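You operate a simulated robot arm through the tools that you are given. There is no shell and no other tool. Be economical: measure what you need, move in short steps, check, and stop when the job is done.

Carry out the task below with a simulated two-armed robot. There is one attempt and no reset: what you move stays moved.

Task
Pick up the tall carton labelled "straps" from the top of the small table with one hand, pass it to the other hand and put it on the top of the brown sideboard. Set down upright: tall carton.

Only the result counts: the job must be done as asked and must still hold three seconds after the hand-in. Knocking over, shifting, dropping, spilling or breaking anything else fails it.

Robot
Two 7-joint arms with two-finger grippers on one trunk, on a base that drives. Base frame: it is fixed to the floor where the robot stands at the start and does not move with it; the origin is under the middle of the robot, x ahead of it, y to its left, z up; the surface under the hand at the start is at about z = 740. Lengths are in mm, angles in degrees, forces in N, time in s.
The left shoulder is at the start at [89, 161, 951], the right one opposite. With the tool pointing down near the work surface each hand reaches from about 340 to 780 mm from the robot's upright axis, wherever it stands, measured 20 degrees to its own side. Places, roughly: top of the brown sideboard [-3000, 2200, 900]. Payload 2.45 kg a hand.
The TCP of each hand is the grasp point between the finger pads, 26 mm short of the fingertips. In the tool frame z runs along the fingers and y along their closing line. The gripper opens to 96 mm. The gripper's body begins 69 mm behind the TCP.
Orientation is that of the tool frame in the base frame, as a unit quaternion [x, y, z, w]. With the fingers straight down and closing along the base's y, the tool's x points along the base's -x, its y along +y and its z along -z.

Tools
- The arms move only by the tool drive_tool. It takes "left_plan", "right_plan" or both (then of equal length, played together; a hand with none holds still); each is a list of rows, each a list of 7 numbers: the shift along the base's x, y, z in units of 500 mm (1.0 is 500 mm), then the turn, a rotation vector about the base's x, y, z in units of 120 degrees (1.0 is 120 degrees), then the finger opening in mm, from 0 to 96. In form: [[x, y, z, wx, wy, wz, gripper], ...]. A call has 1 to 12 rows; each row is the pose to reach, as a shift and turn from the pose commanded when the call began. A call with a number of a shift or a turn outside -1 to 1 is refused whole. Each row takes 0.2 s and may step no farther than 50 mm and 8.6 degrees from the row before; otherwise, or with a gripper value out of range, the whole call is refused. A pose out of reach is approached as far as the arm can. The call stops where the force on the tool passes 40 N (or 10 N more than at its start, if that is more) or the arm is blocked; 0.2 s more then pass. Each finger halts on what it meets, pressing with about 30 N; the grip force reading is that of the motor and also rises with nothing between the fingers. The clock runs only during rows and for 0.2 s after the last one: add rows that repeat a pose to give the fingers time. The reply holds the time, the measured pose of the TCP, the force on the tool along the base axes, the opening and the grip force, in the units named above and with some noise, with the torque about the TCP (base axes, N m) and any sound that the robot's microphone picked up, and new pictures: "show" is both (left out), scene, wrist or none (wrist: the cameras of the hands that moved).
- Cameras (640 x 400 px; columns grow to the right, rows downward): "scene" is now at [244.5, -1.5, 1395]; the picture's right is [-0.03, -1.00, 0.00], its down [-0.92, 0.03, -0.40] and it looks along [0.40, -0.01, -0.92] (base axes); focal length 259 px, centre (320, 200). "left" rides on the left gripper at [82, -3, -98] in its tool frame; the picture's right is [0.04, 1.00, 0.00], its down [-0.73, 0.03, -0.68] and it looks along [-0.68, 0.03, 0.73] (tool axes); focal length 256 px, centre (320, 200). "right" rides on the right gripper at [82, 3, -98] in its tool frame; the picture's right is [-0.04, 1.00, 0.00], its down [-0.73, -0.03, -0.68] and it looks along [-0.68, -0.03, 0.73] (tool axes); focal length 256 px, centre (320, 200). There is no depth. A picture from a camera that has moved, and an enlarged one, comes with that camera's place and axes in the base frame and with its lens.
- lift_body(by): slides the trunk up (or, below 0, down) by that many mm; the arms and the scene camera ride with it, the base frame stays. It gives what a move gives, with no picture.
- roll_base(legs): drives the robot by 1 to 6 legs, each [ahead, left, turn to the left] in mm, mm and degrees, along the robot's own axes; the way and the turn of a leg run together, so that a leg with both is an arc; at most 1500 mm and 180 degrees a leg. The arms and the cameras ride along, it lands a little off, and it stops where it bumps. It gives what a move gives, and a new picture of the scene camera.
- aim_head(pan, tilt): turns the head with the scene camera to pan (to the left, within 120 degrees either way) and tilt (down, from -29 to 69), counted from straight ahead of the robot. It gives what a move gives, and a new picture of the scene camera.
- zoom(camera, box): a new picture of the part [left, top, right, bottom] of that camera's present view, enlarged. No time passes.
- finish_job(): hands the job in; it is judged then, once.

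Work in short steps. Places have to be worked out from the pictures, the camera data and where the tool is seen: move nearer, look again, correct. Check each grasp and each placing, and mend what went wrong. You have 120 turns and 260 pictures in all, those below and enlarged ones among them. Open the grippers and draw the arms clear of the work before you hand the job in, unless the task says otherwise; then end with one line.

The tools are called after "Call:" as name(argument=value, ...) on one line, values as JSON. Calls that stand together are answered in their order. drive_tool: Moves the arms, as the interface text tells. Its arguments: {"type":"object","properties":{"left_plan":{"type":"array","items":{"type":"array","items":{"type":"number"}}},"right_plan":{"type":"array","items":{"type":"array","items":{"type":"number"}}},"show":{"type":"string","enum":["both","scene","wrist","none"]}},"required":[]} The other tools are called the same way: lift_body (by) slides the trunk up or down; roll_base (legs) drives the base; aim_head (pan, tilt) turns the head that bears the scene camera; zoom (camera, box) takes an enlarged picture of a part of a camera's view; finish_job () hands the job in.

At the start:

```text
time: 0.0
left_ee_pos: [468.2, 165.6, 991.9]
left_tcp_rot: [0.0, 1.0, 0.001, -0.002]
left_force: [-0.2, 0.2, -0.4]
left_moment: [0.0, -0.02, 0.01]
left_opening: 95.9
left_finger_force: 0.0
right_ee_pos: [340.7, -176.9, 1017.5]
right_tcp_rot: [0.0, 1.0, 0.0, -0.001]
right_force: [0.0, -1.5, -0.5]
right_moment: [0.01, 0.0, 0.0]
right_opening: 95.7
right_finger_force: 0.1
trunk travel left (down, up): [-125.0, 442.0]
robot x, y, heading: [-1.8, 1.4, -0.0]
head pan, tilt: [-1.9, 66.3]
```

scene: 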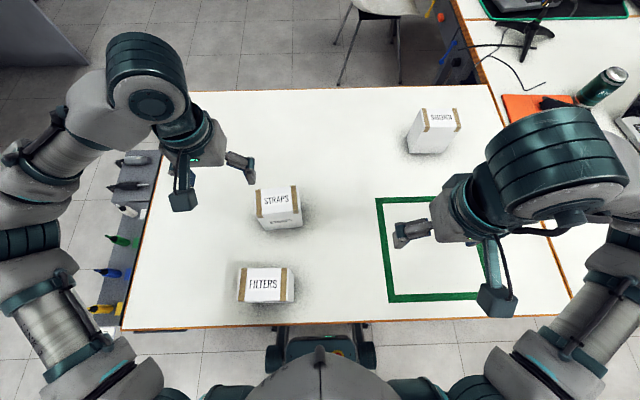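
right: 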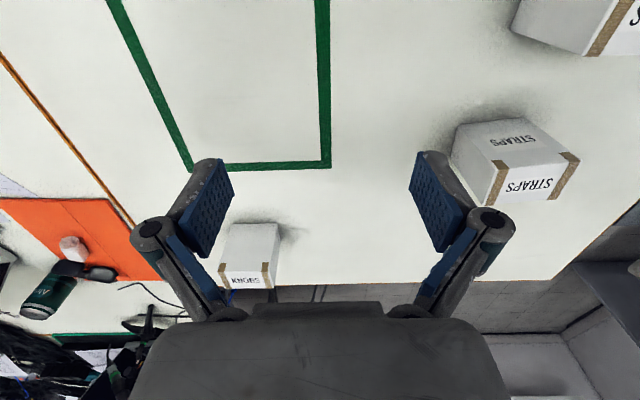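
left: 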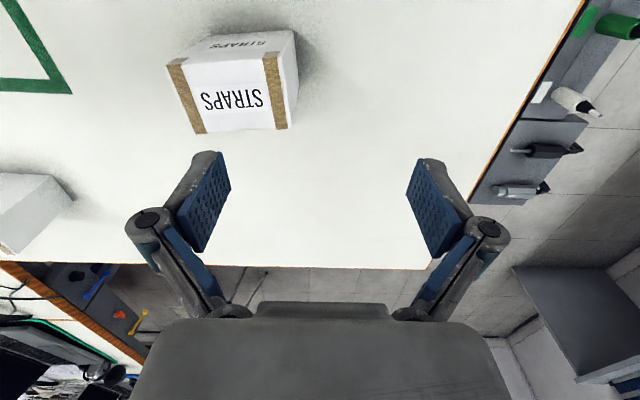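

The white table in front holds cartons STRAPS, FILTERS and one more. I'll zoom in and look around to see which table is the "small table".

Call:
zoom(camera="scene", box=[220, 90, 480, 310])

Call:
aim_head(pan=0, tilt=25)

Call:
aim_head(pan=80, tilt=20)

Call:
aim_head(pan=120, tilt=20)

Call:
aim_head(pan=-80, tilt=20)

```text
1.82 times, centred on (350, 200) of scene
camera zoom: at [244.5, -1.5, 1395.0], right [-0.03, -1.0, 0.0], down [-0.92, 0.03, -0.4], along [0.4, -0.01, -0.92], focal length 472 px, centre (266, 200)
```

zoom: 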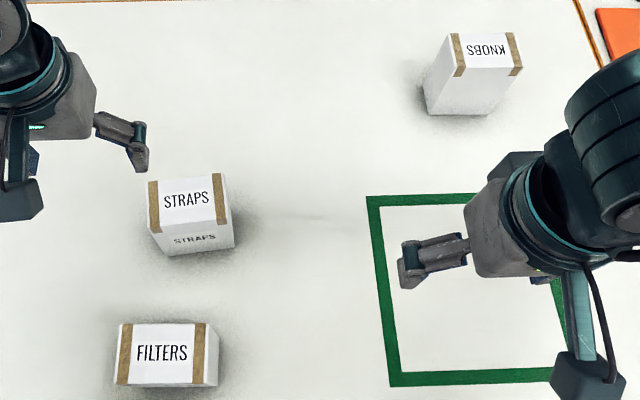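

```text
time: 1.1
left_ee_pos: [462.9, 165.5, 992.9]
left_tcp_rot: [0.0, 1.0, 0.0, 0.002]
left_force: [0.1, 0.0, 1.3]
left_moment: [0.04, 0.01, 0.03]
left_opening: 96.0
left_finger_force: 0.2
right_ee_pos: [335.2, -177.1, 1018.4]
right_tcp_rot: [0.0, 1.0, 0.0, 0.001]
right_force: [0.0, -0.3, 0.2]
right_moment: [-0.02, 0.03, 0.03]
right_opening: 95.9
right_finger_force: 0.2
trunk travel left (down, up): [-125.0, 442.0]
robot x, y, heading: [-2.3, 1.8, -0.1]
head pan, tilt: [0.0, 25.0]
camera scene: at [277.9, 0.5, 1451.8], right [0.0, -1.0, 0.0], down [-0.43, 0.0, -0.9], along [0.9, 0.0, -0.43], focal length 259 px, centre (320, 200)
```

scene: 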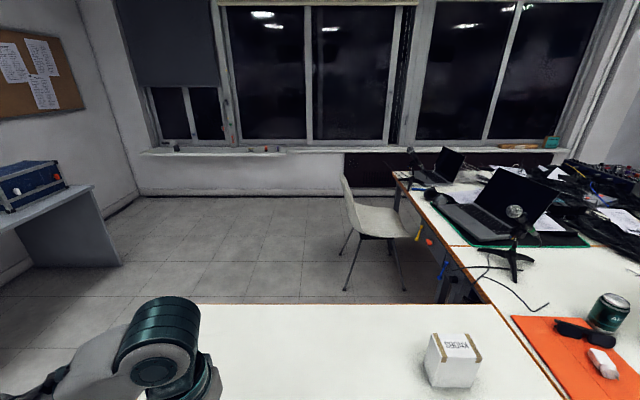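

```text
time: 2.6
left_ee_pos: [463.4, 165.9, 993.3]
left_tcp_rot: [0.001, 1.0, 0.0, 0.002]
left_force: [0.6, 0.9, 1.4]
left_moment: [0.05, 0.02, 0.01]
left_opening: 95.9
left_finger_force: 0.0
right_ee_pos: [336.1, -176.2, 1017.4]
right_tcp_rot: [0.0, 1.0, 0.0, 0.002]
right_force: [0.0, -0.2, 0.8]
right_moment: [0.03, -0.04, 0.01]
right_opening: 95.8
right_finger_force: 0.0
trunk travel left (down, up): [-125.0, 442.0]
robot x, y, heading: [0.9, 0.5, -0.0]
head pan, tilt: [80.0, 20.0]
camera scene: at [202.0, 92.3, 1460.4], right [0.98, -0.17, -0.01], down [-0.06, -0.34, -0.94], along [0.16, 0.93, -0.34], focal length 259 px, centre (320, 200)
```

scene: 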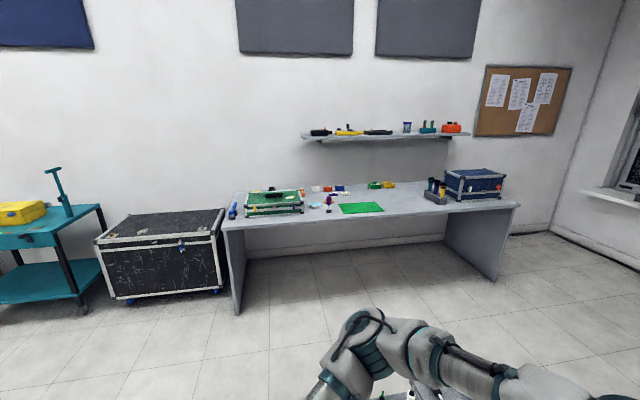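

```text
time: 3.7
left_ee_pos: [463.3, 166.6, 993.5]
left_tcp_rot: [0.0, 1.0, 0.0, 0.002]
left_force: [-0.8, -0.3, -0.2]
left_moment: [-0.02, -0.04, -0.01]
left_opening: 96.0
left_finger_force: 0.0
right_ee_pos: [334.9, -177.2, 1018.7]
right_tcp_rot: [0.0, 1.0, 0.0, 0.002]
right_force: [-0.4, -0.1, -0.4]
right_moment: [-0.02, 0.01, 0.0]
right_opening: 96.1
right_finger_force: 0.0
trunk travel left (down, up): [-125.0, 442.0]
robot x, y, heading: [-1.4, 2.8, -0.2]
head pan, tilt: [120.0, 20.0]
camera scene: at [139.2, 81.2, 1460.7], right [0.87, 0.5, 0.0], down [0.17, -0.3, -0.94], along [-0.47, 0.81, -0.34], focal length 259 px, centre (320, 200)
```

scene: 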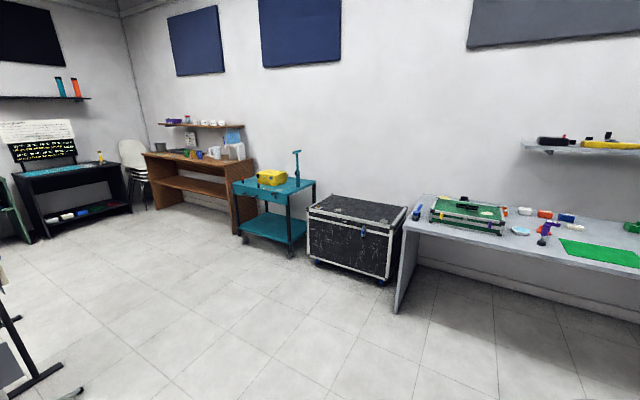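

```text
time: 6.6
left_ee_pos: [463.5, 165.1, 993.1]
left_tcp_rot: [0.0, 1.0, 0.0, 0.003]
left_force: [0.4, -1.1, 0.2]
left_moment: [0.0, 0.0, 0.01]
left_opening: 95.8
left_finger_force: 0.1
right_ee_pos: [334.5, -177.6, 1018.6]
right_tcp_rot: [-0.001, 1.0, 0.0, 0.003]
right_force: [-0.3, 0.7, -0.8]
right_moment: [0.01, 0.04, 0.01]
right_opening: 95.9
right_finger_force: 0.1
trunk travel left (down, up): [-125.0, 442.0]
robot x, y, heading: [-3.3, -2.9, 0.1]
head pan, tilt: [-80.0, 20.0]
camera scene: at [202.0, -91.3, 1460.4], right [-0.98, -0.17, 0.01], down [-0.06, 0.34, -0.94], along [0.16, -0.93, -0.34], focal length 259 px, centre (320, 200)
```

scene: 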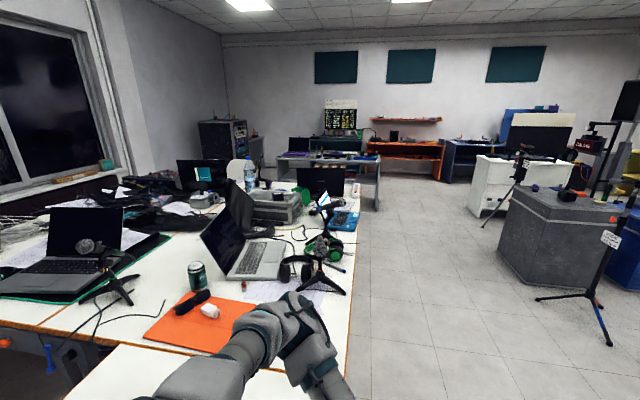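

The white table ahead is the "small table" with the STRAPS carton; the brown sideboard is at the back left. I'll zoom on the carton in the left wrist view to measure it, and look at the sideboard enlarged.

Call:
zoom(camera="left", box=[140, 0, 340, 150])

Call:
aim_head(pan=0, tilt=62)

Call:
zoom(camera="right", box=[420, 60, 640, 230])

```text
2.67 times, centred on (240, 75) of left
camera zoom: at [383.5, 162.5, 1091.3], right [-0.04, 1.0, 0.0], down [0.73, 0.03, 0.68], along [0.68, 0.03, -0.73], focal length 683 px, centre (533, 533)
```

zoom: 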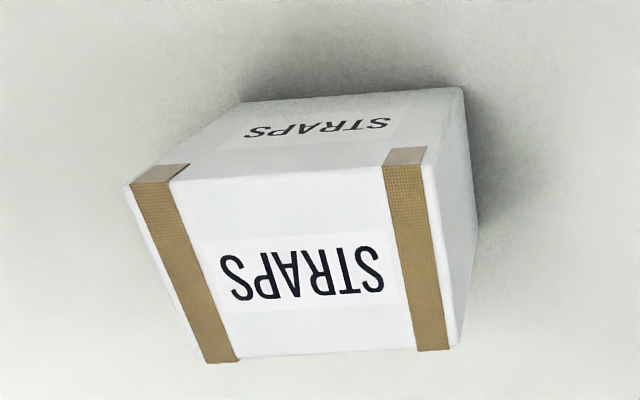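

```text
time: 8.1
left_ee_pos: [463.1, 165.2, 993.5]
left_tcp_rot: [-0.001, 1.0, 0.0, 0.002]
left_force: [0.6, -0.1, 0.2]
left_moment: [-0.01, -0.01, 0.01]
left_opening: 96.0
left_finger_force: 0.2
right_ee_pos: [334.4, -175.8, 1018.7]
right_tcp_rot: [0.0, 1.0, 0.0, 0.003]
right_force: [0.1, 0.9, -0.1]
right_moment: [-0.01, -0.01, -0.02]
right_opening: 96.0
right_finger_force: 0.0
trunk travel left (down, up): [-125.0, 442.0]
robot x, y, heading: [0.1, -1.3, 0.0]
head pan, tilt: [0.0, 62.0]
camera scene: at [249.9, 0.5, 1399.7], right [0.0, -1.0, 0.0], down [-0.89, 0.0, -0.47], along [0.47, 0.0, -0.89], focal length 259 px, centre (320, 200)
```

scene: 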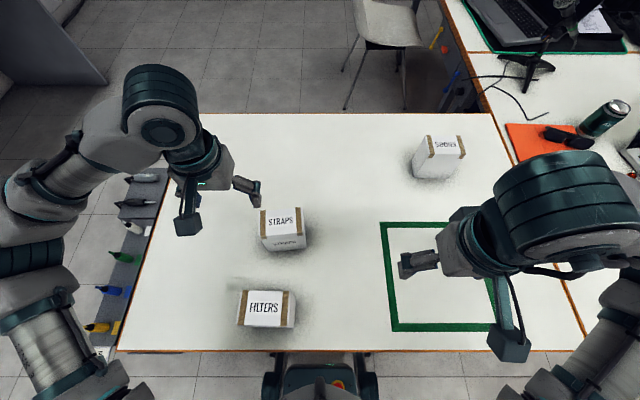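

```text
2.35 times, centred on (530, 145) of right
camera zoom: at [253.1, -173.2, 1116.7], right [0.04, 1.0, 0.0], down [0.73, -0.03, 0.68], along [0.68, -0.03, -0.73], focal length 602 px, centre (-174, 329)
```

zoom: 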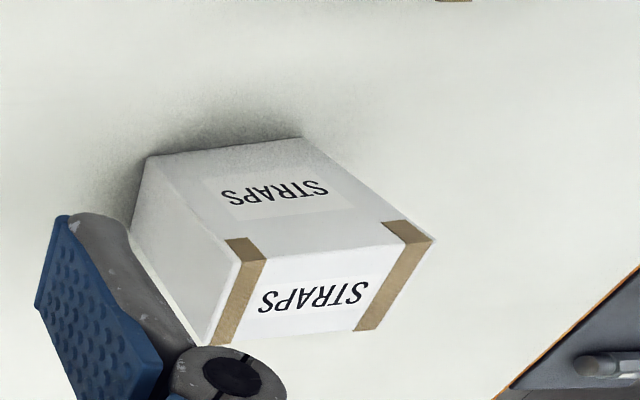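

From the wrist view I compute the carton: about 96 (y) × 62 (x) × 119 high, centre (481, 89), yaw ≈ 5.5°. I will grip it across the 62 mm depth with the left hand from its left end, leaving the right end for the right hand; first I turn the left hand about z while moving left.

Call:
drive_tool(left_plan=[[0, 0.02, 0, 0, 0, 0.066, 96], [0, 0.04, 0, 0, 0, 0.133, 96], [0, 0.06, 0, 0, 0, 0.199, 96], [0, 0.08, 0, 0, 0, 0.265, 96], [0, 0.1, 0, 0, 0, 0.332, 96], [0, 0.12, 0, 0, 0, 0.398, 96], [0, 0.14, 0, 0, 0, 0.464, 96], [0, 0.16, 0, 0, 0, 0.531, 96], [0, 0.18, 0, 0, 0, 0.597, 96], [0, 0.2, 0, 0, 0, 0.663, 96], [0, 0.21, 0, 0, 0, 0.73, 96], [0, 0.22, 0, 0, 0, 0.796, 96]], show="scene")

```text
time: 10.7
left_ee_pos: [464.6, 278.1, 993.6]
left_tcp_rot: [0.741, -0.672, -0.001, -0.001]
left_force: [0.0, 0.0, -0.7]
left_moment: [0.0, 0.01, 0.01]
left_opening: 96.2
left_finger_force: 0.1
right_ee_pos: [336.1, -175.7, 1018.3]
right_tcp_rot: [0.0, 1.0, -0.002, 0.002]
right_force: [0.5, 0.3, 0.2]
right_moment: [-0.01, 0.04, 0.01]
right_opening: 96.0
right_finger_force: 0.0
trunk travel left (down, up): [-125.0, 442.0]
robot x, y, heading: [-2.3, 1.5, -0.0]
head pan, tilt: [0.0, 62.0]
camera scene: at [249.4, 1.6, 1399.8], right [0.0, -1.0, 0.0], down [-0.89, 0.0, -0.47], along [0.47, 0.0, -0.89], focal length 259 px, centre (320, 200)
```

scene: 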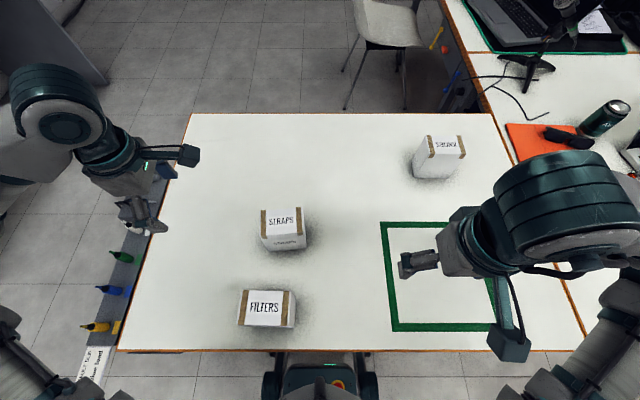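

Turn succeeded and the camera now faces the carton side. Next tilt the fingers 60° towards the carton.

Call:
drive_tool(left_plan=[[0, 0, -0.02, -0.062, -0.006, 0, 96], [0, 0, -0.04, -0.124, -0.012, 0, 96], [0, 0, -0.06, -0.187, -0.018, 0, 96], [0, 0, -0.08, -0.249, -0.024, 0, 96], [0, 0, -0.1, -0.311, -0.03, 0, 96], [0, 0, -0.12, -0.373, -0.036, 0, 96], [0, 0, -0.13, -0.436, -0.042, 0, 96], [0, 0, -0.14, -0.498, -0.048, 0, 96], [0, 0, -0.14, -0.498, -0.048, 0, 96]])

```text
time: 12.7
left_ee_pos: [463.5, 277.1, 922.3]
left_tcp_rot: [0.642, -0.582, 0.369, 0.336]
left_force: [0.1, -0.5, -0.2]
left_moment: [0.0, 0.05, -0.03]
left_opening: 96.1
left_finger_force: 0.0
right_ee_pos: [335.3, -175.3, 1019.5]
right_tcp_rot: [0.001, 1.0, -0.001, 0.002]
right_force: [0.3, 0.6, 0.7]
right_moment: [0.0, 0.0, 0.03]
right_opening: 95.8
right_finger_force: 0.1
trunk travel left (down, up): [-125.0, 442.0]
robot x, y, heading: [-4.1, 0.3, 0.1]
head pan, tilt: [0.0, 62.0]
camera scene: at [249.0, 2.5, 1399.8], right [0.0, -1.0, 0.0], down [-0.89, 0.0, -0.47], along [0.47, 0.0, -0.89], focal length 259 px, centre (320, 200)
camera left: at [464.5, 321.5, 1042.8], right [-0.99, -0.12, 0.04], down [-0.12, 0.95, -0.29], along [0.0, -0.3, -0.96], focal length 256 px, centre (320, 200)
```

scene: 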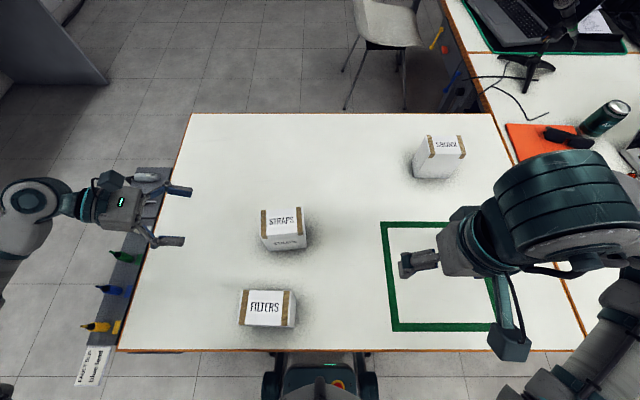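
left: 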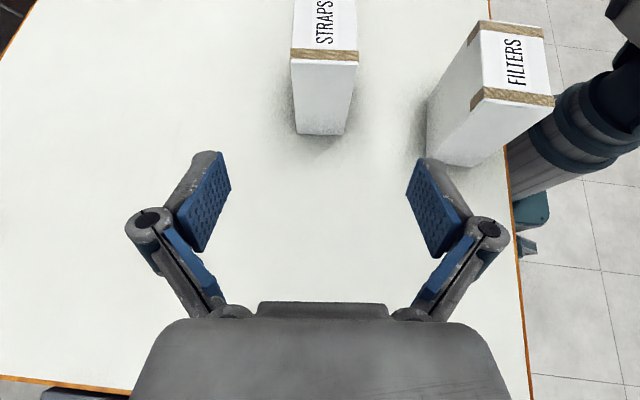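

Tool is tilted right and the carton lies straight ahead of the fingers. Move to 100 mm short of the grasp pose along the tool axis.

Call:
drive_tool(left_plan=[[0.004, -0.05, -0.045, 0, 0, 0, 96], [0.008, -0.1, -0.09, 0, 0, 0, 96], [0.0116, -0.14, -0.128, 0, 0, 0, 96], [0.0116, -0.14, -0.128, 0, 0, 0, 96]])

```text
time: 13.7
left_ee_pos: [470.6, 206.7, 859.3]
left_tcp_rot: [0.642, -0.582, 0.369, 0.335]
left_force: [-0.2, 0.3, -0.8]
left_moment: [0.01, -0.01, 0.0]
left_opening: 95.8
left_finger_force: 0.1
right_ee_pos: [336.1, -176.1, 1019.2]
right_tcp_rot: [0.001, 1.0, -0.001, 0.002]
right_force: [-0.5, 0.4, 0.2]
right_moment: [-0.02, 0.02, 0.0]
right_opening: 96.1
right_finger_force: 0.0
trunk travel left (down, up): [-125.0, 442.0]
robot x, y, heading: [1.6, -0.9, 0.1]
head pan, tilt: [0.0, 62.0]
camera scene: at [248.8, 2.0, 1399.9], right [0.0, -1.0, 0.0], down [-0.89, 0.0, -0.47], along [0.47, 0.0, -0.89], focal length 259 px, centre (320, 200)
camera left: at [470.2, 251.0, 979.0], right [-0.99, -0.12, 0.04], down [-0.12, 0.95, -0.29], along [0.0, -0.29, -0.96], focal length 256 px, centre (320, 200)
```

scene: 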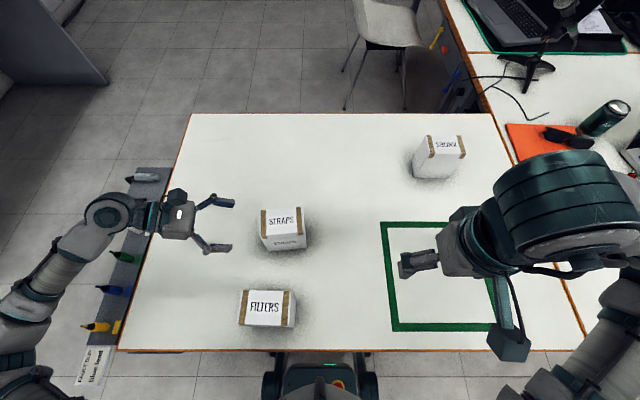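
left: 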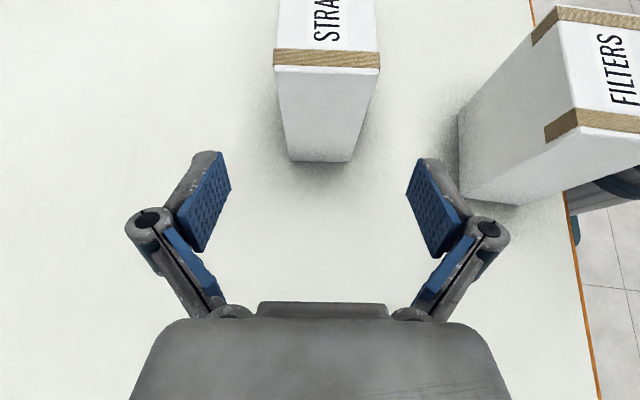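

The bottom edge from the wrist view gives the carton's end centre at about x = 475, y = 137, agreeing with my estimate. Advance to the grasp pose along the tool axis.

Call:
drive_tool(left_plan=[[0.003, -0.043, -0.0256, 0, 0, 0, 96], [0.006, -0.086, -0.0513, 0, 0, 0, 96], [0.009, -0.129, -0.077, 0, 0, 0, 96], [0.0118, -0.172, -0.1026, 0, 0, 0, 96], [0.0118, -0.172, -0.1026, 0, 0, 0, 96]])

```text
time: 14.9
left_ee_pos: [475.4, 119.0, 810.1]
left_tcp_rot: [0.642, -0.582, 0.37, 0.334]
left_force: [-0.8, -1.0, 0.3]
left_moment: [-0.03, 0.01, 0.02]
left_opening: 96.1
left_finger_force: 0.0
right_ee_pos: [333.9, -176.3, 1019.6]
right_tcp_rot: [0.0, 1.0, 0.0, 0.003]
right_force: [0.2, 0.3, 0.5]
right_moment: [-0.01, -0.01, -0.01]
right_opening: 96.4
right_finger_force: 0.0
trunk travel left (down, up): [-125.0, 442.0]
robot x, y, heading: [-4.1, 0.3, 0.3]
head pan, tilt: [0.0, 62.0]
camera scene: at [247.7, 0.0, 1400.4], right [0.0, -1.0, 0.0], down [-0.88, 0.0, -0.47], along [0.47, 0.0, -0.88], focal length 259 px, centre (320, 200)
camera left: at [476.4, 163.4, 929.2], right [-0.99, -0.12, 0.03], down [-0.12, 0.95, -0.29], along [0.0, -0.29, -0.96], focal length 256 px, centre (320, 200)
```

scene: 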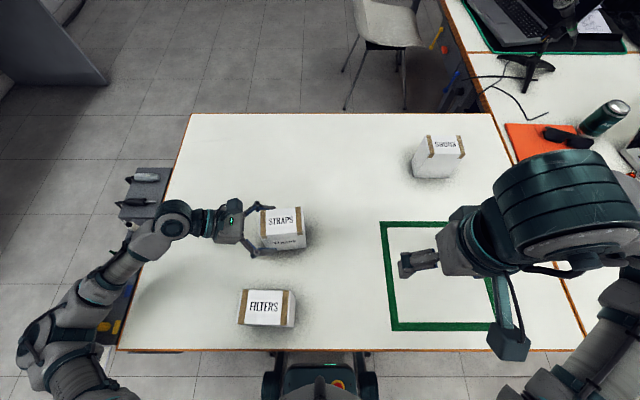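
left: 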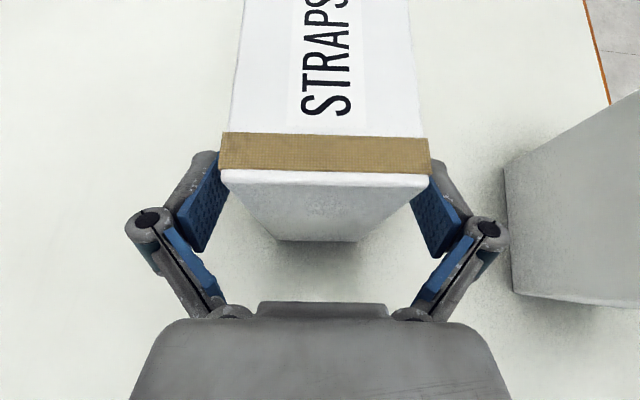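

The fingers straddle the carton, nearly centred. Close the fingers.

Call:
drive_tool(left_plan=[[0, 0, 0, 0, 0, 0, 70], [0, 0, 0, 0, 0, 0, 50], [0, 0, 0, 0, 0, 0, 40], [0, 0, 0, 0, 0, 0, 40]], show="wrist")

```text
time: 15.9
left_ee_pos: [474.6, 119.7, 808.8]
left_tcp_rot: [0.641, -0.583, 0.369, 0.336]
left_force: [1.5, 1.1, 4.7]
left_moment: [0.18, 0.04, -0.01]
left_opening: 61.4
left_finger_force: 30.1
right_ee_pos: [335.0, -176.8, 1018.8]
right_tcp_rot: [-0.001, 1.0, 0.0, 0.001]
right_force: [0.1, -0.2, 0.1]
right_moment: [0.02, 0.0, -0.01]
right_opening: 96.1
right_finger_force: 0.1
trunk travel left (down, up): [-125.0, 442.0]
robot x, y, heading: [0.9, 0.6, -0.1]
head pan, tilt: [0.0, 62.0]
camera left: at [476.3, 163.7, 929.1], right [-0.99, -0.12, 0.03], down [-0.12, 0.95, -0.29], along [0.0, -0.29, -0.96], focal length 256 px, centre (320, 200)
```

left: 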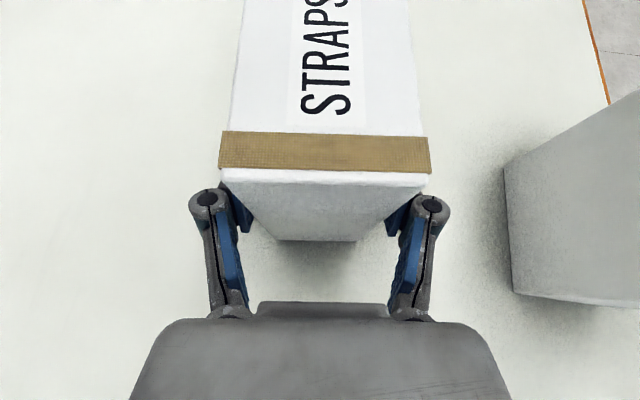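

Held at 61 mm with 30 N. Lift 150 mm slowly and check for slipping.

Call:
drive_tool(left_plan=[[0, 0, 0.02, 0, 0, 0, 40], [0, 0, 0.05, 0, 0, 0, 40], [0, 0, 0.09, 0, 0, 0, 40], [0, 0, 0.14, 0, 0, 0, 40], [0, 0, 0.19, 0, 0, 0, 40], [0, 0, 0.24, 0, 0, 0, 40], [0, 0, 0.29, 0, 0, 0, 40], [0, 0, 0.3, 0, 0, 0, 40]])

```text
time: 17.7
left_ee_pos: [474.9, 121.7, 958.8]
left_tcp_rot: [0.641, -0.583, 0.368, 0.337]
left_force: [-0.4, -0.6, -1.9]
left_moment: [0.08, 0.06, -0.02]
left_opening: 61.7
left_finger_force: 29.4
right_ee_pos: [335.7, -175.8, 1018.0]
right_tcp_rot: [0.0, 1.0, 0.0, 0.002]
right_force: [0.1, 0.2, 0.1]
right_moment: [0.0, 0.0, 0.02]
right_opening: 95.8
right_finger_force: 0.0
trunk travel left (down, up): [-125.0, 442.0]
robot x, y, heading: [-0.9, 2.0, -0.1]
head pan, tilt: [0.0, 62.0]
camera scene: at [250.0, 1.3, 1399.6], right [0.0, -1.0, 0.0], down [-0.89, 0.0, -0.46], along [0.46, 0.0, -0.89], focal length 259 px, centre (320, 200)
camera left: at [476.1, 164.2, 1078.3], right [-0.99, -0.12, 0.04], down [-0.12, 0.95, -0.29], along [0.0, -0.29, -0.96], focal length 256 px, centre (320, 200)
```

scene: 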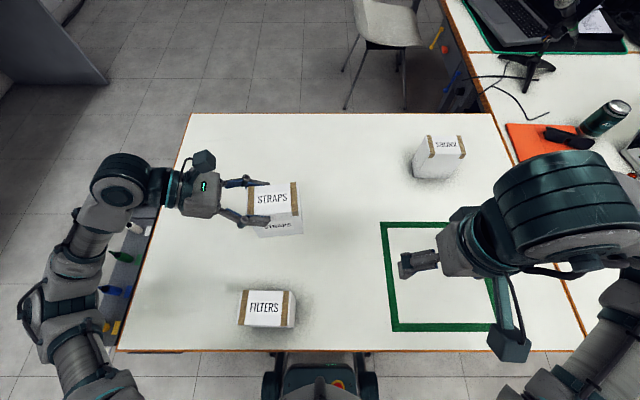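
left: 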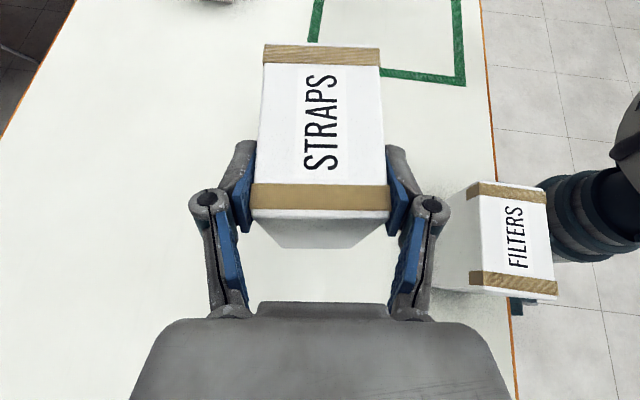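

Grasp is firm and the carton is light (about 0.2 kg). Now bring the carton to the middle, square it up, and turn the right hand as the mirror image, well to its own side.

Call:
drive_tool(left_plan=[[-0.0025, -0.015, 0, 0, 0, -0.004, 40], [-0.005, -0.03, 0, 0, 0, -0.008, 40], [-0.0075, -0.045, 0, 0, 0, -0.012, 40], [-0.01, -0.06, 0, 0, 0, -0.016, 40], [-0.0125, -0.075, 0, 0, 0, -0.02, 40], [-0.015, -0.09, 0, 0, 0, -0.023, 40], [-0.0175, -0.105, 0, 0, 0, -0.027, 40], [-0.02, -0.12, 0, 0, 0, -0.031, 40], [-0.0225, -0.135, 0, 0, 0, -0.035, 40], [-0.025, -0.15, 0, 0, 0, -0.039, 40], [-0.0275, -0.165, 0, 0, 0, -0.042, 40], [-0.03, -0.182, 0, 0, 0, -0.046, 40]], right_plan=[[0.02, -0.02, 0, 0, 0, -0.0625, 96], [0.04, -0.04, 0, 0, 0, -0.125, 96], [0.06, -0.06, 0, 0, 0, -0.1875, 96], [0.08, -0.08, 0, 0, 0, -0.25, 96], [0.1, -0.1, 0, 0, 0, -0.3125, 96], [0.12, -0.12, 0, 0, 0, -0.375, 96], [0.14, -0.14, 0, 0, 0, -0.4375, 96], [0.16, -0.16, 0, 0, 0, -0.5, 96], [0.18, -0.18, 0, 0, 0, -0.5625, 96], [0.2, -0.2, 0, 0, 0, -0.625, 96], [0.225, -0.21, 0, 0, 0, -0.6875, 96], [0.25, -0.22, 0, 0, 0, -0.75, 96]], show="scene")

```text
time: 20.3
left_ee_pos: [461.0, 28.1, 957.8]
left_tcp_rot: [-0.613, 0.613, -0.351, -0.353]
left_force: [0.1, 0.1, -2.6]
left_moment: [0.08, 0.0, 0.01]
left_opening: 61.6
left_finger_force: 29.8
right_ee_pos: [461.2, -288.0, 1017.5]
right_tcp_rot: [0.707, 0.707, -0.002, 0.0]
right_force: [-0.4, -0.4, 0.0]
right_moment: [-0.01, 0.01, -0.02]
right_opening: 96.0
right_finger_force: 0.0
trunk travel left (down, up): [-125.0, 442.0]
robot x, y, heading: [-1.6, 0.3, 0.2]
head pan, tilt: [0.0, 62.0]
camera scene: at [250.8, -0.7, 1399.4], right [0.0, -1.0, 0.0], down [-0.89, 0.0, -0.46], along [0.46, 0.0, -0.89], focal length 259 px, centre (320, 200)
```

scene: 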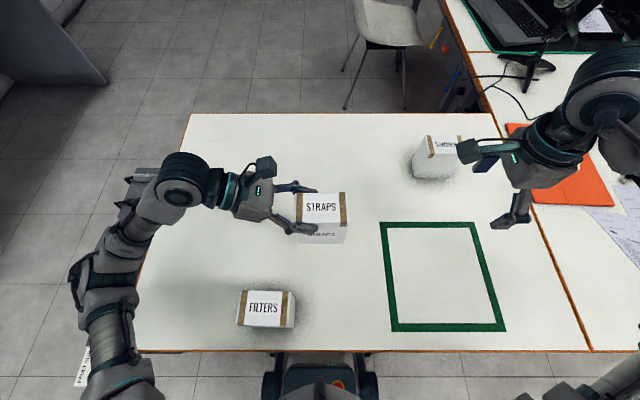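

The carton is now square at about (461, -3). Tilt the right hand 60° so its fingers point left at the carton's free end.

Call:
drive_tool(right_plan=[[0, 0.02, 0.01, 0.0625, 0, 0, 96], [0, 0.04, 0.02, 0.125, 0, 0, 96], [0, 0.06, 0.03, 0.1875, 0, 0, 96], [0, 0.08, 0.04, 0.25, 0, 0, 96], [0, 0.1, 0.05, 0.3125, 0, 0, 96], [0, 0.12, 0.06, 0.375, 0, 0, 96], [0, 0.14, 0.07, 0.4375, 0, 0, 96], [0, 0.16, 0.07, 0.5, 0, 0, 96], [0, 0.16, 0.07, 0.5, 0, 0, 96]])

```text
time: 22.3
left_ee_pos: [459.2, 27.4, 958.9]
left_tcp_rot: [0.614, -0.613, 0.352, 0.352]
left_force: [0.6, -0.1, -2.5]
left_moment: [0.04, 0.04, 0.01]
left_opening: 61.7
left_finger_force: 30.0
right_ee_pos: [460.4, -206.9, 1053.6]
right_tcp_rot: [0.613, 0.613, 0.352, -0.354]
right_force: [0.6, -0.5, -0.2]
right_moment: [0.01, 0.02, 0.03]
right_opening: 95.8
right_finger_force: 0.0
trunk travel left (down, up): [-125.0, 442.0]
robot x, y, heading: [-1.1, -0.4, 0.3]
head pan, tilt: [0.0, 62.0]
camera scene: at [250.1, -0.8, 1399.6], right [0.0, -1.0, 0.0], down [-0.89, 0.0, -0.46], along [0.46, 0.0, -0.89], focal length 259 px, centre (320, 200)
camera right: at [463.3, -251.6, 1173.8], right [1.0, -0.02, -0.04], down [-0.03, -0.96, -0.29], along [-0.03, 0.29, -0.96], focal length 256 px, centre (320, 200)
```

scene: 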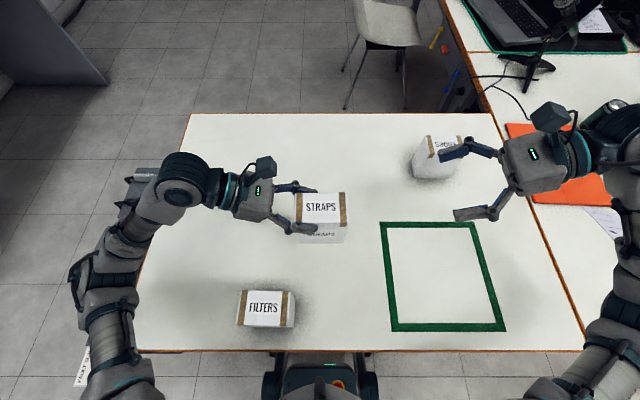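
right: 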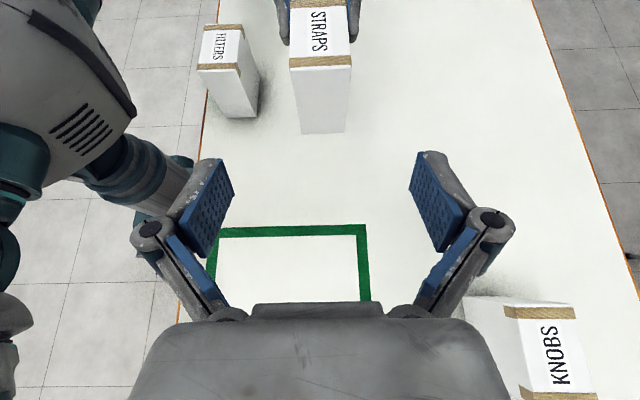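

From this view the carton's top comes out at z ≈ 968, lower than expected: it seems to have slid about 40 mm down in the left fingers during the lift. I check the left view to see whether it is still sliding.

Call:
zoom(camera="left", box=[0, 0, 640, 400])

Call:
zoom(camera="right", box=[240, 0, 400, 140])

Call:
zoom(camera="scene", box=[200, 130, 400, 260])

```text
1.00 times, centred on (320, 200) of left (not enlarged: the box is as wide or as high as the picture)
camera zoom: at [465.5, 71.7, 1078.2], right [-1.0, -0.02, 0.04], down [-0.03, 0.96, -0.29], along [-0.03, -0.29, -0.96], focal length 256 px, centre (320, 200)
```

zoom: 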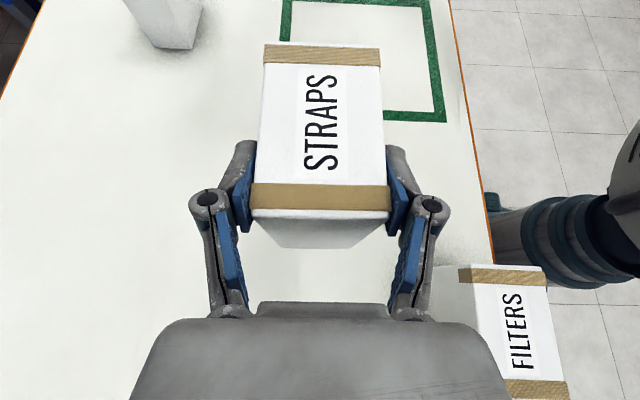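

```text
2.86 times, centred on (320, 70) of right
camera zoom: at [463.3, -251.6, 1173.8], right [1.0, -0.02, -0.04], down [-0.03, -0.96, -0.29], along [-0.03, 0.29, -0.96], focal length 731 px, centre (320, 571)
```

zoom: 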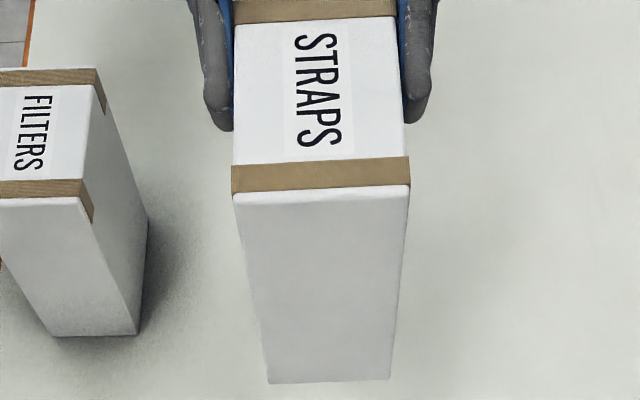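

```text
3.08 times, centred on (300, 195) of scene
camera zoom: at [250.1, -0.8, 1399.6], right [0.0, -1.0, 0.0], down [-0.89, 0.0, -0.46], along [0.46, 0.0, -0.89], focal length 798 px, centre (382, 215)
```

zoom: 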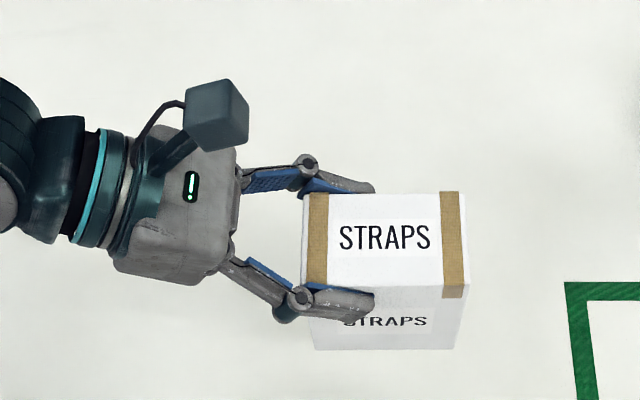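

The carton is hanging steady now (top z ≈ 968, bottom ≈ 849, centre y ≈ -2), only lower in the fingers. So I aim the right hand lower, at z ≈ 908, and go first to 60 mm short of that grasp.

Call:
drive_tool(right_plan=[[0, 0.03, -0.06, 0, 0, 0, 96], [0, 0.064, -0.121, 0, 0, 0, 96], [0, 0.12, -0.153, 0, 0, 0, 96], [0, 0.19, -0.194, 0, 0, 0, 96], [0, 0.254, -0.231, 0, 0, 0, 96], [0, 0.254, -0.231, 0, 0, 0, 96]])

```text
time: 23.7
left_ee_pos: [460.1, 28.8, 957.7]
left_tcp_rot: [0.613, -0.613, 0.352, 0.353]
left_force: [0.0, -0.9, -2.0]
left_moment: [0.07, -0.01, 0.0]
left_opening: 61.7
left_finger_force: 30.5
right_ee_pos: [460.4, -78.6, 938.2]
right_tcp_rot: [0.613, 0.613, 0.352, -0.353]
right_force: [0.0, -0.5, 0.5]
right_moment: [0.0, 0.04, 0.01]
right_opening: 96.0
right_finger_force: 0.1
trunk travel left (down, up): [-125.0, 442.0]
robot x, y, heading: [-0.1, 0.2, -0.0]
head pan, tilt: [0.0, 62.0]
camera scene: at [250.2, 0.5, 1399.7], right [0.0, -1.0, 0.0], down [-0.89, 0.0, -0.46], along [0.46, 0.0, -0.89], focal length 259 px, centre (320, 200)
camera right: at [462.8, -123.0, 1058.4], right [1.0, -0.02, -0.04], down [-0.03, -0.96, -0.29], along [-0.03, 0.29, -0.96], focal length 256 px, centre (320, 200)
```

scene: 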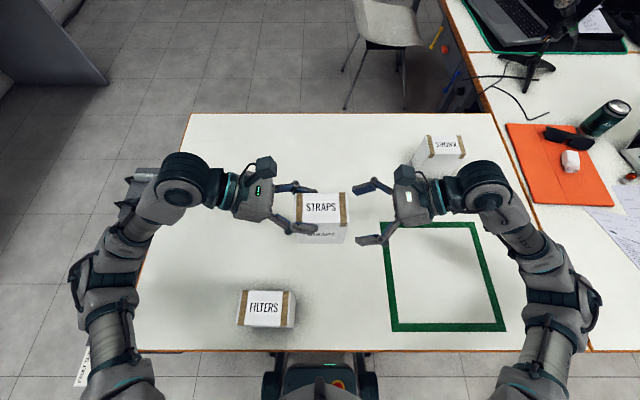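
right: 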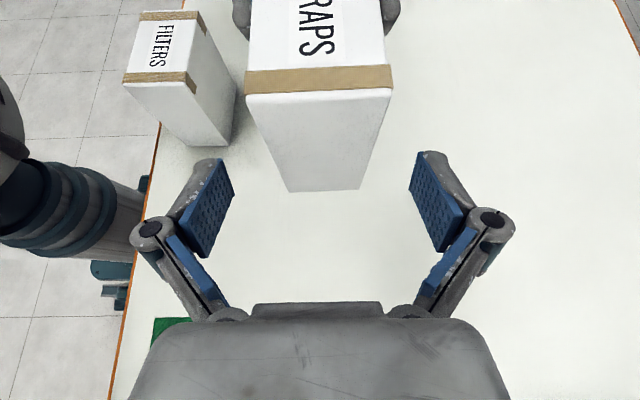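

Geometry confirmed (end face y ≈ -51, z 849–968). Advance 59 mm along the tool axis, then close the right fingers.

Call:
drive_tool(right_plan=[[0, 0.034, -0.02, 0, 0, 0, 96], [0, 0.068, -0.04, 0, 0, 0, 96], [0, 0.101, -0.06, 0, 0, 0, 96], [0, 0.101, -0.06, 0, 0, 0, 96]])

Call:
drive_tool(right_plan=[[0, 0, 0, 0, 0, 0, 75], [0, 0, 0, 0, 0, 0, 55], [0, 0, 0, 0, 0, 0, 30], [0, 0, 0, 0, 0, 0, 30], [0, 0, 0, 0, 0, 0, 30]])

```text
time: 24.7
left_ee_pos: [460.3, 28.6, 958.0]
left_tcp_rot: [-0.613, 0.613, -0.352, -0.353]
left_force: [0.6, 0.3, -2.5]
left_moment: [0.1, 0.01, 0.04]
left_opening: 61.5
left_finger_force: 30.4
right_ee_pos: [460.3, -28.6, 908.4]
right_tcp_rot: [0.614, 0.613, 0.351, -0.352]
right_force: [0.5, -0.9, -0.6]
right_moment: [-0.01, 0.02, -0.03]
right_opening: 96.0
right_finger_force: 0.1
trunk travel left (down, up): [-125.0, 442.0]
robot x, y, heading: [1.5, 0.3, 0.3]
head pan, tilt: [0.0, 62.0]
camera scene: at [250.4, 0.8, 1399.6], right [0.0, -1.0, 0.0], down [-0.89, 0.0, -0.46], along [0.46, 0.0, -0.89], focal length 259 px, centre (320, 200)
camera right: at [463.4, -72.1, 1028.5], right [1.0, -0.02, -0.04], down [-0.03, -0.96, -0.29], along [-0.03, 0.29, -0.96], focal length 256 px, centre (320, 200)
```

scene: 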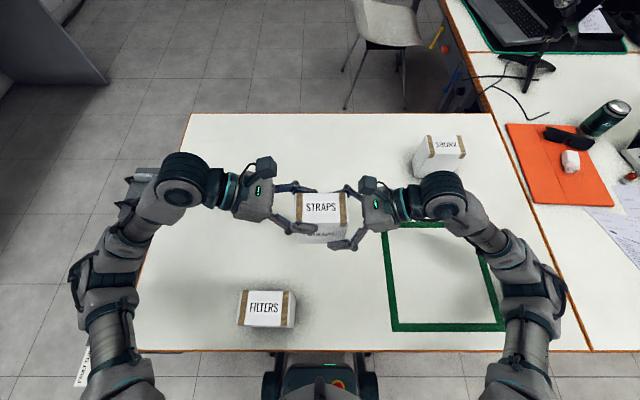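
right: 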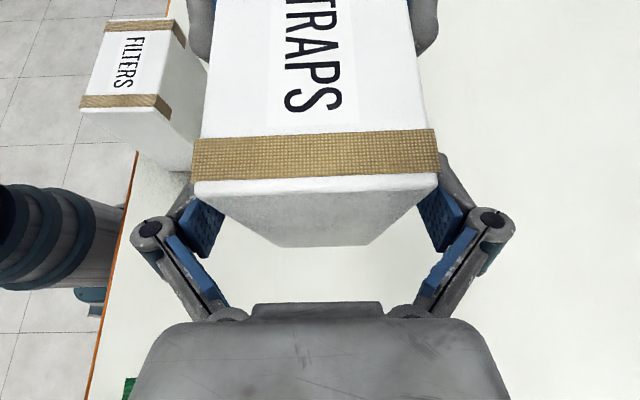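

```text
time: 25.9
left_ee_pos: [460.5, 29.3, 958.7]
left_tcp_rot: [0.614, -0.613, 0.351, 0.352]
left_force: [2.0, 3.4, -2.3]
left_moment: [0.25, 0.11, 0.0]
left_opening: 61.5
left_finger_force: 29.8
right_ee_pos: [460.5, -27.5, 907.5]
right_tcp_rot: [0.614, 0.613, 0.352, -0.352]
right_force: [-0.3, -3.4, 0.2]
right_moment: [0.04, -0.13, 0.07]
right_opening: 61.6
right_finger_force: 30.0
trunk travel left (down, up): [-125.0, 442.0]
robot x, y, heading: [1.5, 1.5, 0.1]
head pan, tilt: [0.0, 62.0]
camera scene: at [250.6, 0.6, 1399.5], right [0.0, -1.0, 0.0], down [-0.89, 0.0, -0.46], along [0.46, 0.0, -0.89], focal length 259 px, centre (320, 200)
camera right: at [463.6, -72.6, 1028.6], right [1.0, -0.02, -0.04], down [-0.03, -0.96, -0.29], along [-0.03, 0.29, -0.96], focal length 256 px, centre (320, 200)
```

scene: 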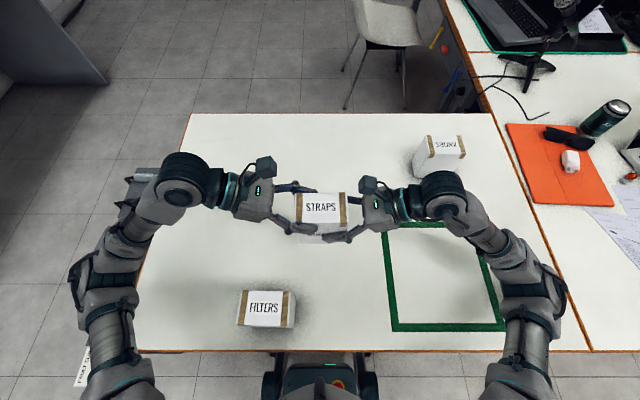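
right: 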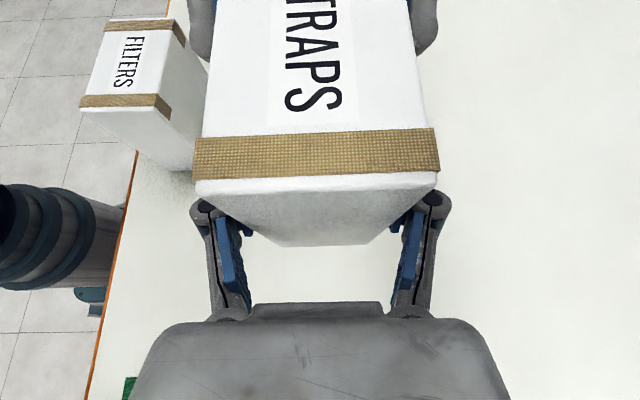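

Both hands hold the carton with 30 N. Open the left fingers and check that the right hand holds.

Call:
drive_tool(left_plan=[[0, 0, 0, 0, 0, 0, 64], [0, 0, 0, 0, 0, 0, 75], [0, 0, 0, 0, 0, 0, 90], [0, 0, 0, 0, 0, 0, 96]], right_plan=[[0, 0, 0, 0, 0, 0, 20], [0, 0, 0, 0, 0, 0, 20], [0, 0, 0, 0, 0, 0, 20], [0, 0, 0, 0, 0, 0, 20]])

```text
time: 26.9
left_ee_pos: [459.4, 29.2, 957.7]
left_tcp_rot: [-0.613, 0.613, -0.351, -0.353]
left_force: [0.1, 0.1, -0.1]
left_moment: [0.03, 0.02, -0.01]
left_opening: 96.1
left_finger_force: 0.0
right_ee_pos: [460.7, -28.9, 907.7]
right_tcp_rot: [0.613, 0.613, 0.352, -0.353]
right_force: [-0.1, -0.1, 0.1]
right_moment: [-0.06, 0.01, 0.01]
right_opening: 61.5
right_finger_force: 30.0
trunk travel left (down, up): [-125.0, 442.0]
robot x, y, heading: [0.2, 2.4, 0.1]
head pan, tilt: [0.0, 62.0]
camera scene: at [250.6, 0.7, 1399.5], right [0.0, -1.0, 0.0], down [-0.89, 0.0, -0.46], along [0.46, 0.0, -0.89], focal length 259 px, centre (320, 200)
camera right: at [463.7, -72.5, 1028.5], right [1.0, -0.02, -0.04], down [-0.03, -0.96, -0.29], along [-0.03, 0.29, -0.96], focal length 256 px, centre (320, 200)
camera left: at [465.7, 72.7, 1077.9], right [-1.0, -0.02, 0.04], down [-0.03, 0.96, -0.29], along [-0.03, -0.29, -0.96], focal length 256 px, centre (320, 200)
```

scene: 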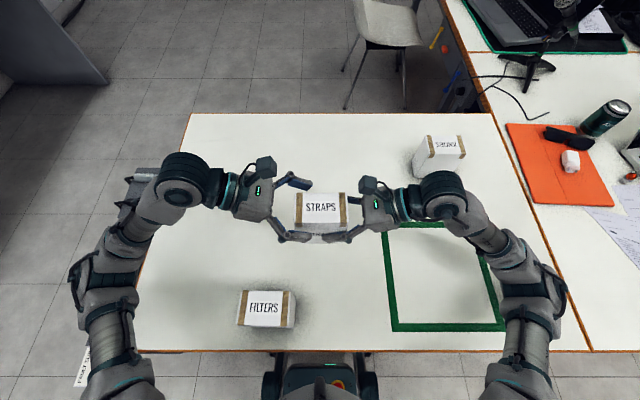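
right: 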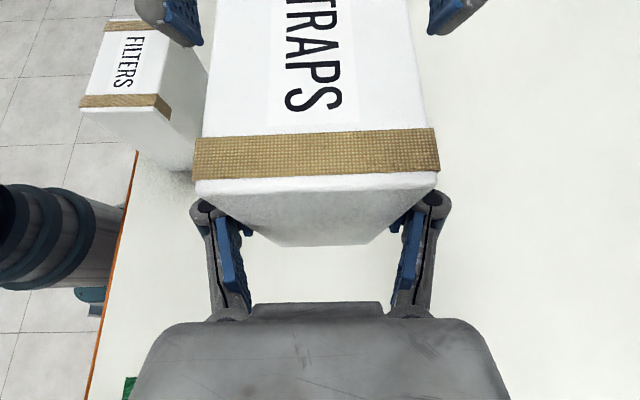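
left: 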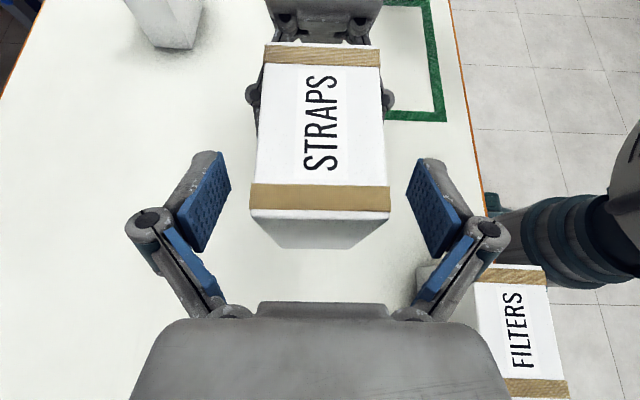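

The right hand alone holds the carton, with no slip in its view. Withdraw the left hand along its axis.

Call:
drive_tool(left_plan=[[0, 0.05, 0.029, 0, 0, 0, 96], [0, 0.12, 0.069, 0, 0, 0, 96], [0, 0.2, 0.115, 0, 0, 0, 96], [0, 0.28, 0.16, 0, 0, 0, 96], [0, 0.36, 0.2, 0, 0, 0, 96], [0, 0.44, 0.2, 0, 0, 0, 96], [0, 0.5, 0.2, 0, 0, 0, 96]], show="none")

Call:
drive_tool(left_plan=[[0, 0, 0, 0.0625, 0, 0, 96], [0, 0, 0, 0.125, 0, 0, 96], [0, 0, 0, 0.1875, 0, 0, 96], [0, 0, 0, 0.25, 0, 0, 96], [0, 0, 0, 0.3125, 0, 0, 96], [0, 0, 0, 0.375, 0, 0, 96], [0, 0, 0, 0.4375, 0, 0, 96], [0, 0, 0, 0.5, 0, 0, 96]], show="scene")

Call:
zoom(camera="right", box=[0, 0, 640, 400])

```text
time: 28.5
left_ee_pos: [459.5, 283.1, 1058.8]
left_tcp_rot: [0.613, -0.612, 0.353, 0.354]
left_force: [0.9, 0.1, 0.2]
left_moment: [-0.01, 0.0, 0.03]
left_opening: 96.1
left_finger_force: 0.1
right_ee_pos: [461.1, -27.5, 908.3]
right_tcp_rot: [0.613, 0.614, 0.35, -0.353]
right_force: [0.6, -0.1, -0.2]
right_moment: [-0.07, -0.04, 0.01]
right_opening: 61.5
right_finger_force: 30.0
trunk travel left (down, up): [-125.0, 442.0]
robot x, y, heading: [-1.2, 1.4, 0.0]
head pan, tilt: [0.0, 62.0]
```

```text
time: 30.3
left_ee_pos: [459.5, 279.0, 1059.1]
left_tcp_rot: [0.708, -0.706, -0.002, -0.002]
left_force: [0.4, -0.3, 0.6]
left_moment: [-0.01, 0.0, -0.04]
left_opening: 95.9
left_finger_force: 0.0
right_ee_pos: [461.5, -29.7, 907.9]
right_tcp_rot: [0.612, 0.614, 0.352, -0.354]
right_force: [-0.3, -0.1, -0.4]
right_moment: [-0.06, -0.03, -0.01]
right_opening: 61.5
right_finger_force: 30.4
trunk travel left (down, up): [-125.0, 442.0]
robot x, y, heading: [-0.4, -2.8, -0.0]
head pan, tilt: [0.0, 62.0]
camera scene: at [249.8, 0.2, 1399.7], right [0.0, -1.0, 0.0], down [-0.89, 0.0, -0.46], along [0.46, 0.0, -0.89], focal length 259 px, centre (320, 200)
```

scene: 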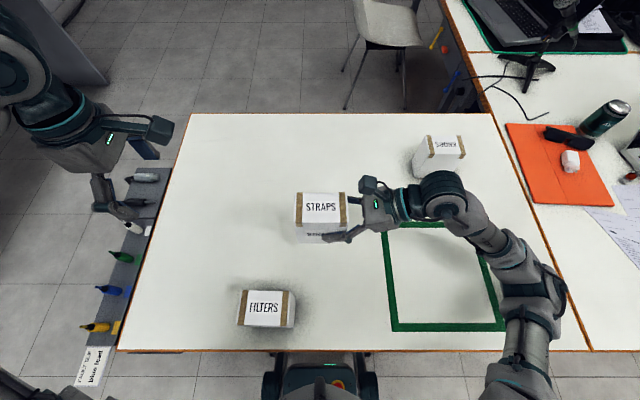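

```text
1.00 times, centred on (320, 200) of right (not enlarged: the box is as wide or as high as the picture)
camera zoom: at [463.4, -72.9, 1028.7], right [1.0, -0.02, -0.04], down [-0.03, -0.96, -0.29], along [-0.03, 0.29, -0.96], focal length 256 px, centre (320, 200)
```

zoom: 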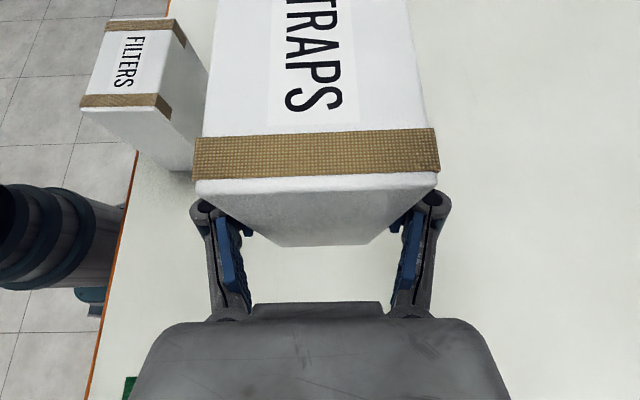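

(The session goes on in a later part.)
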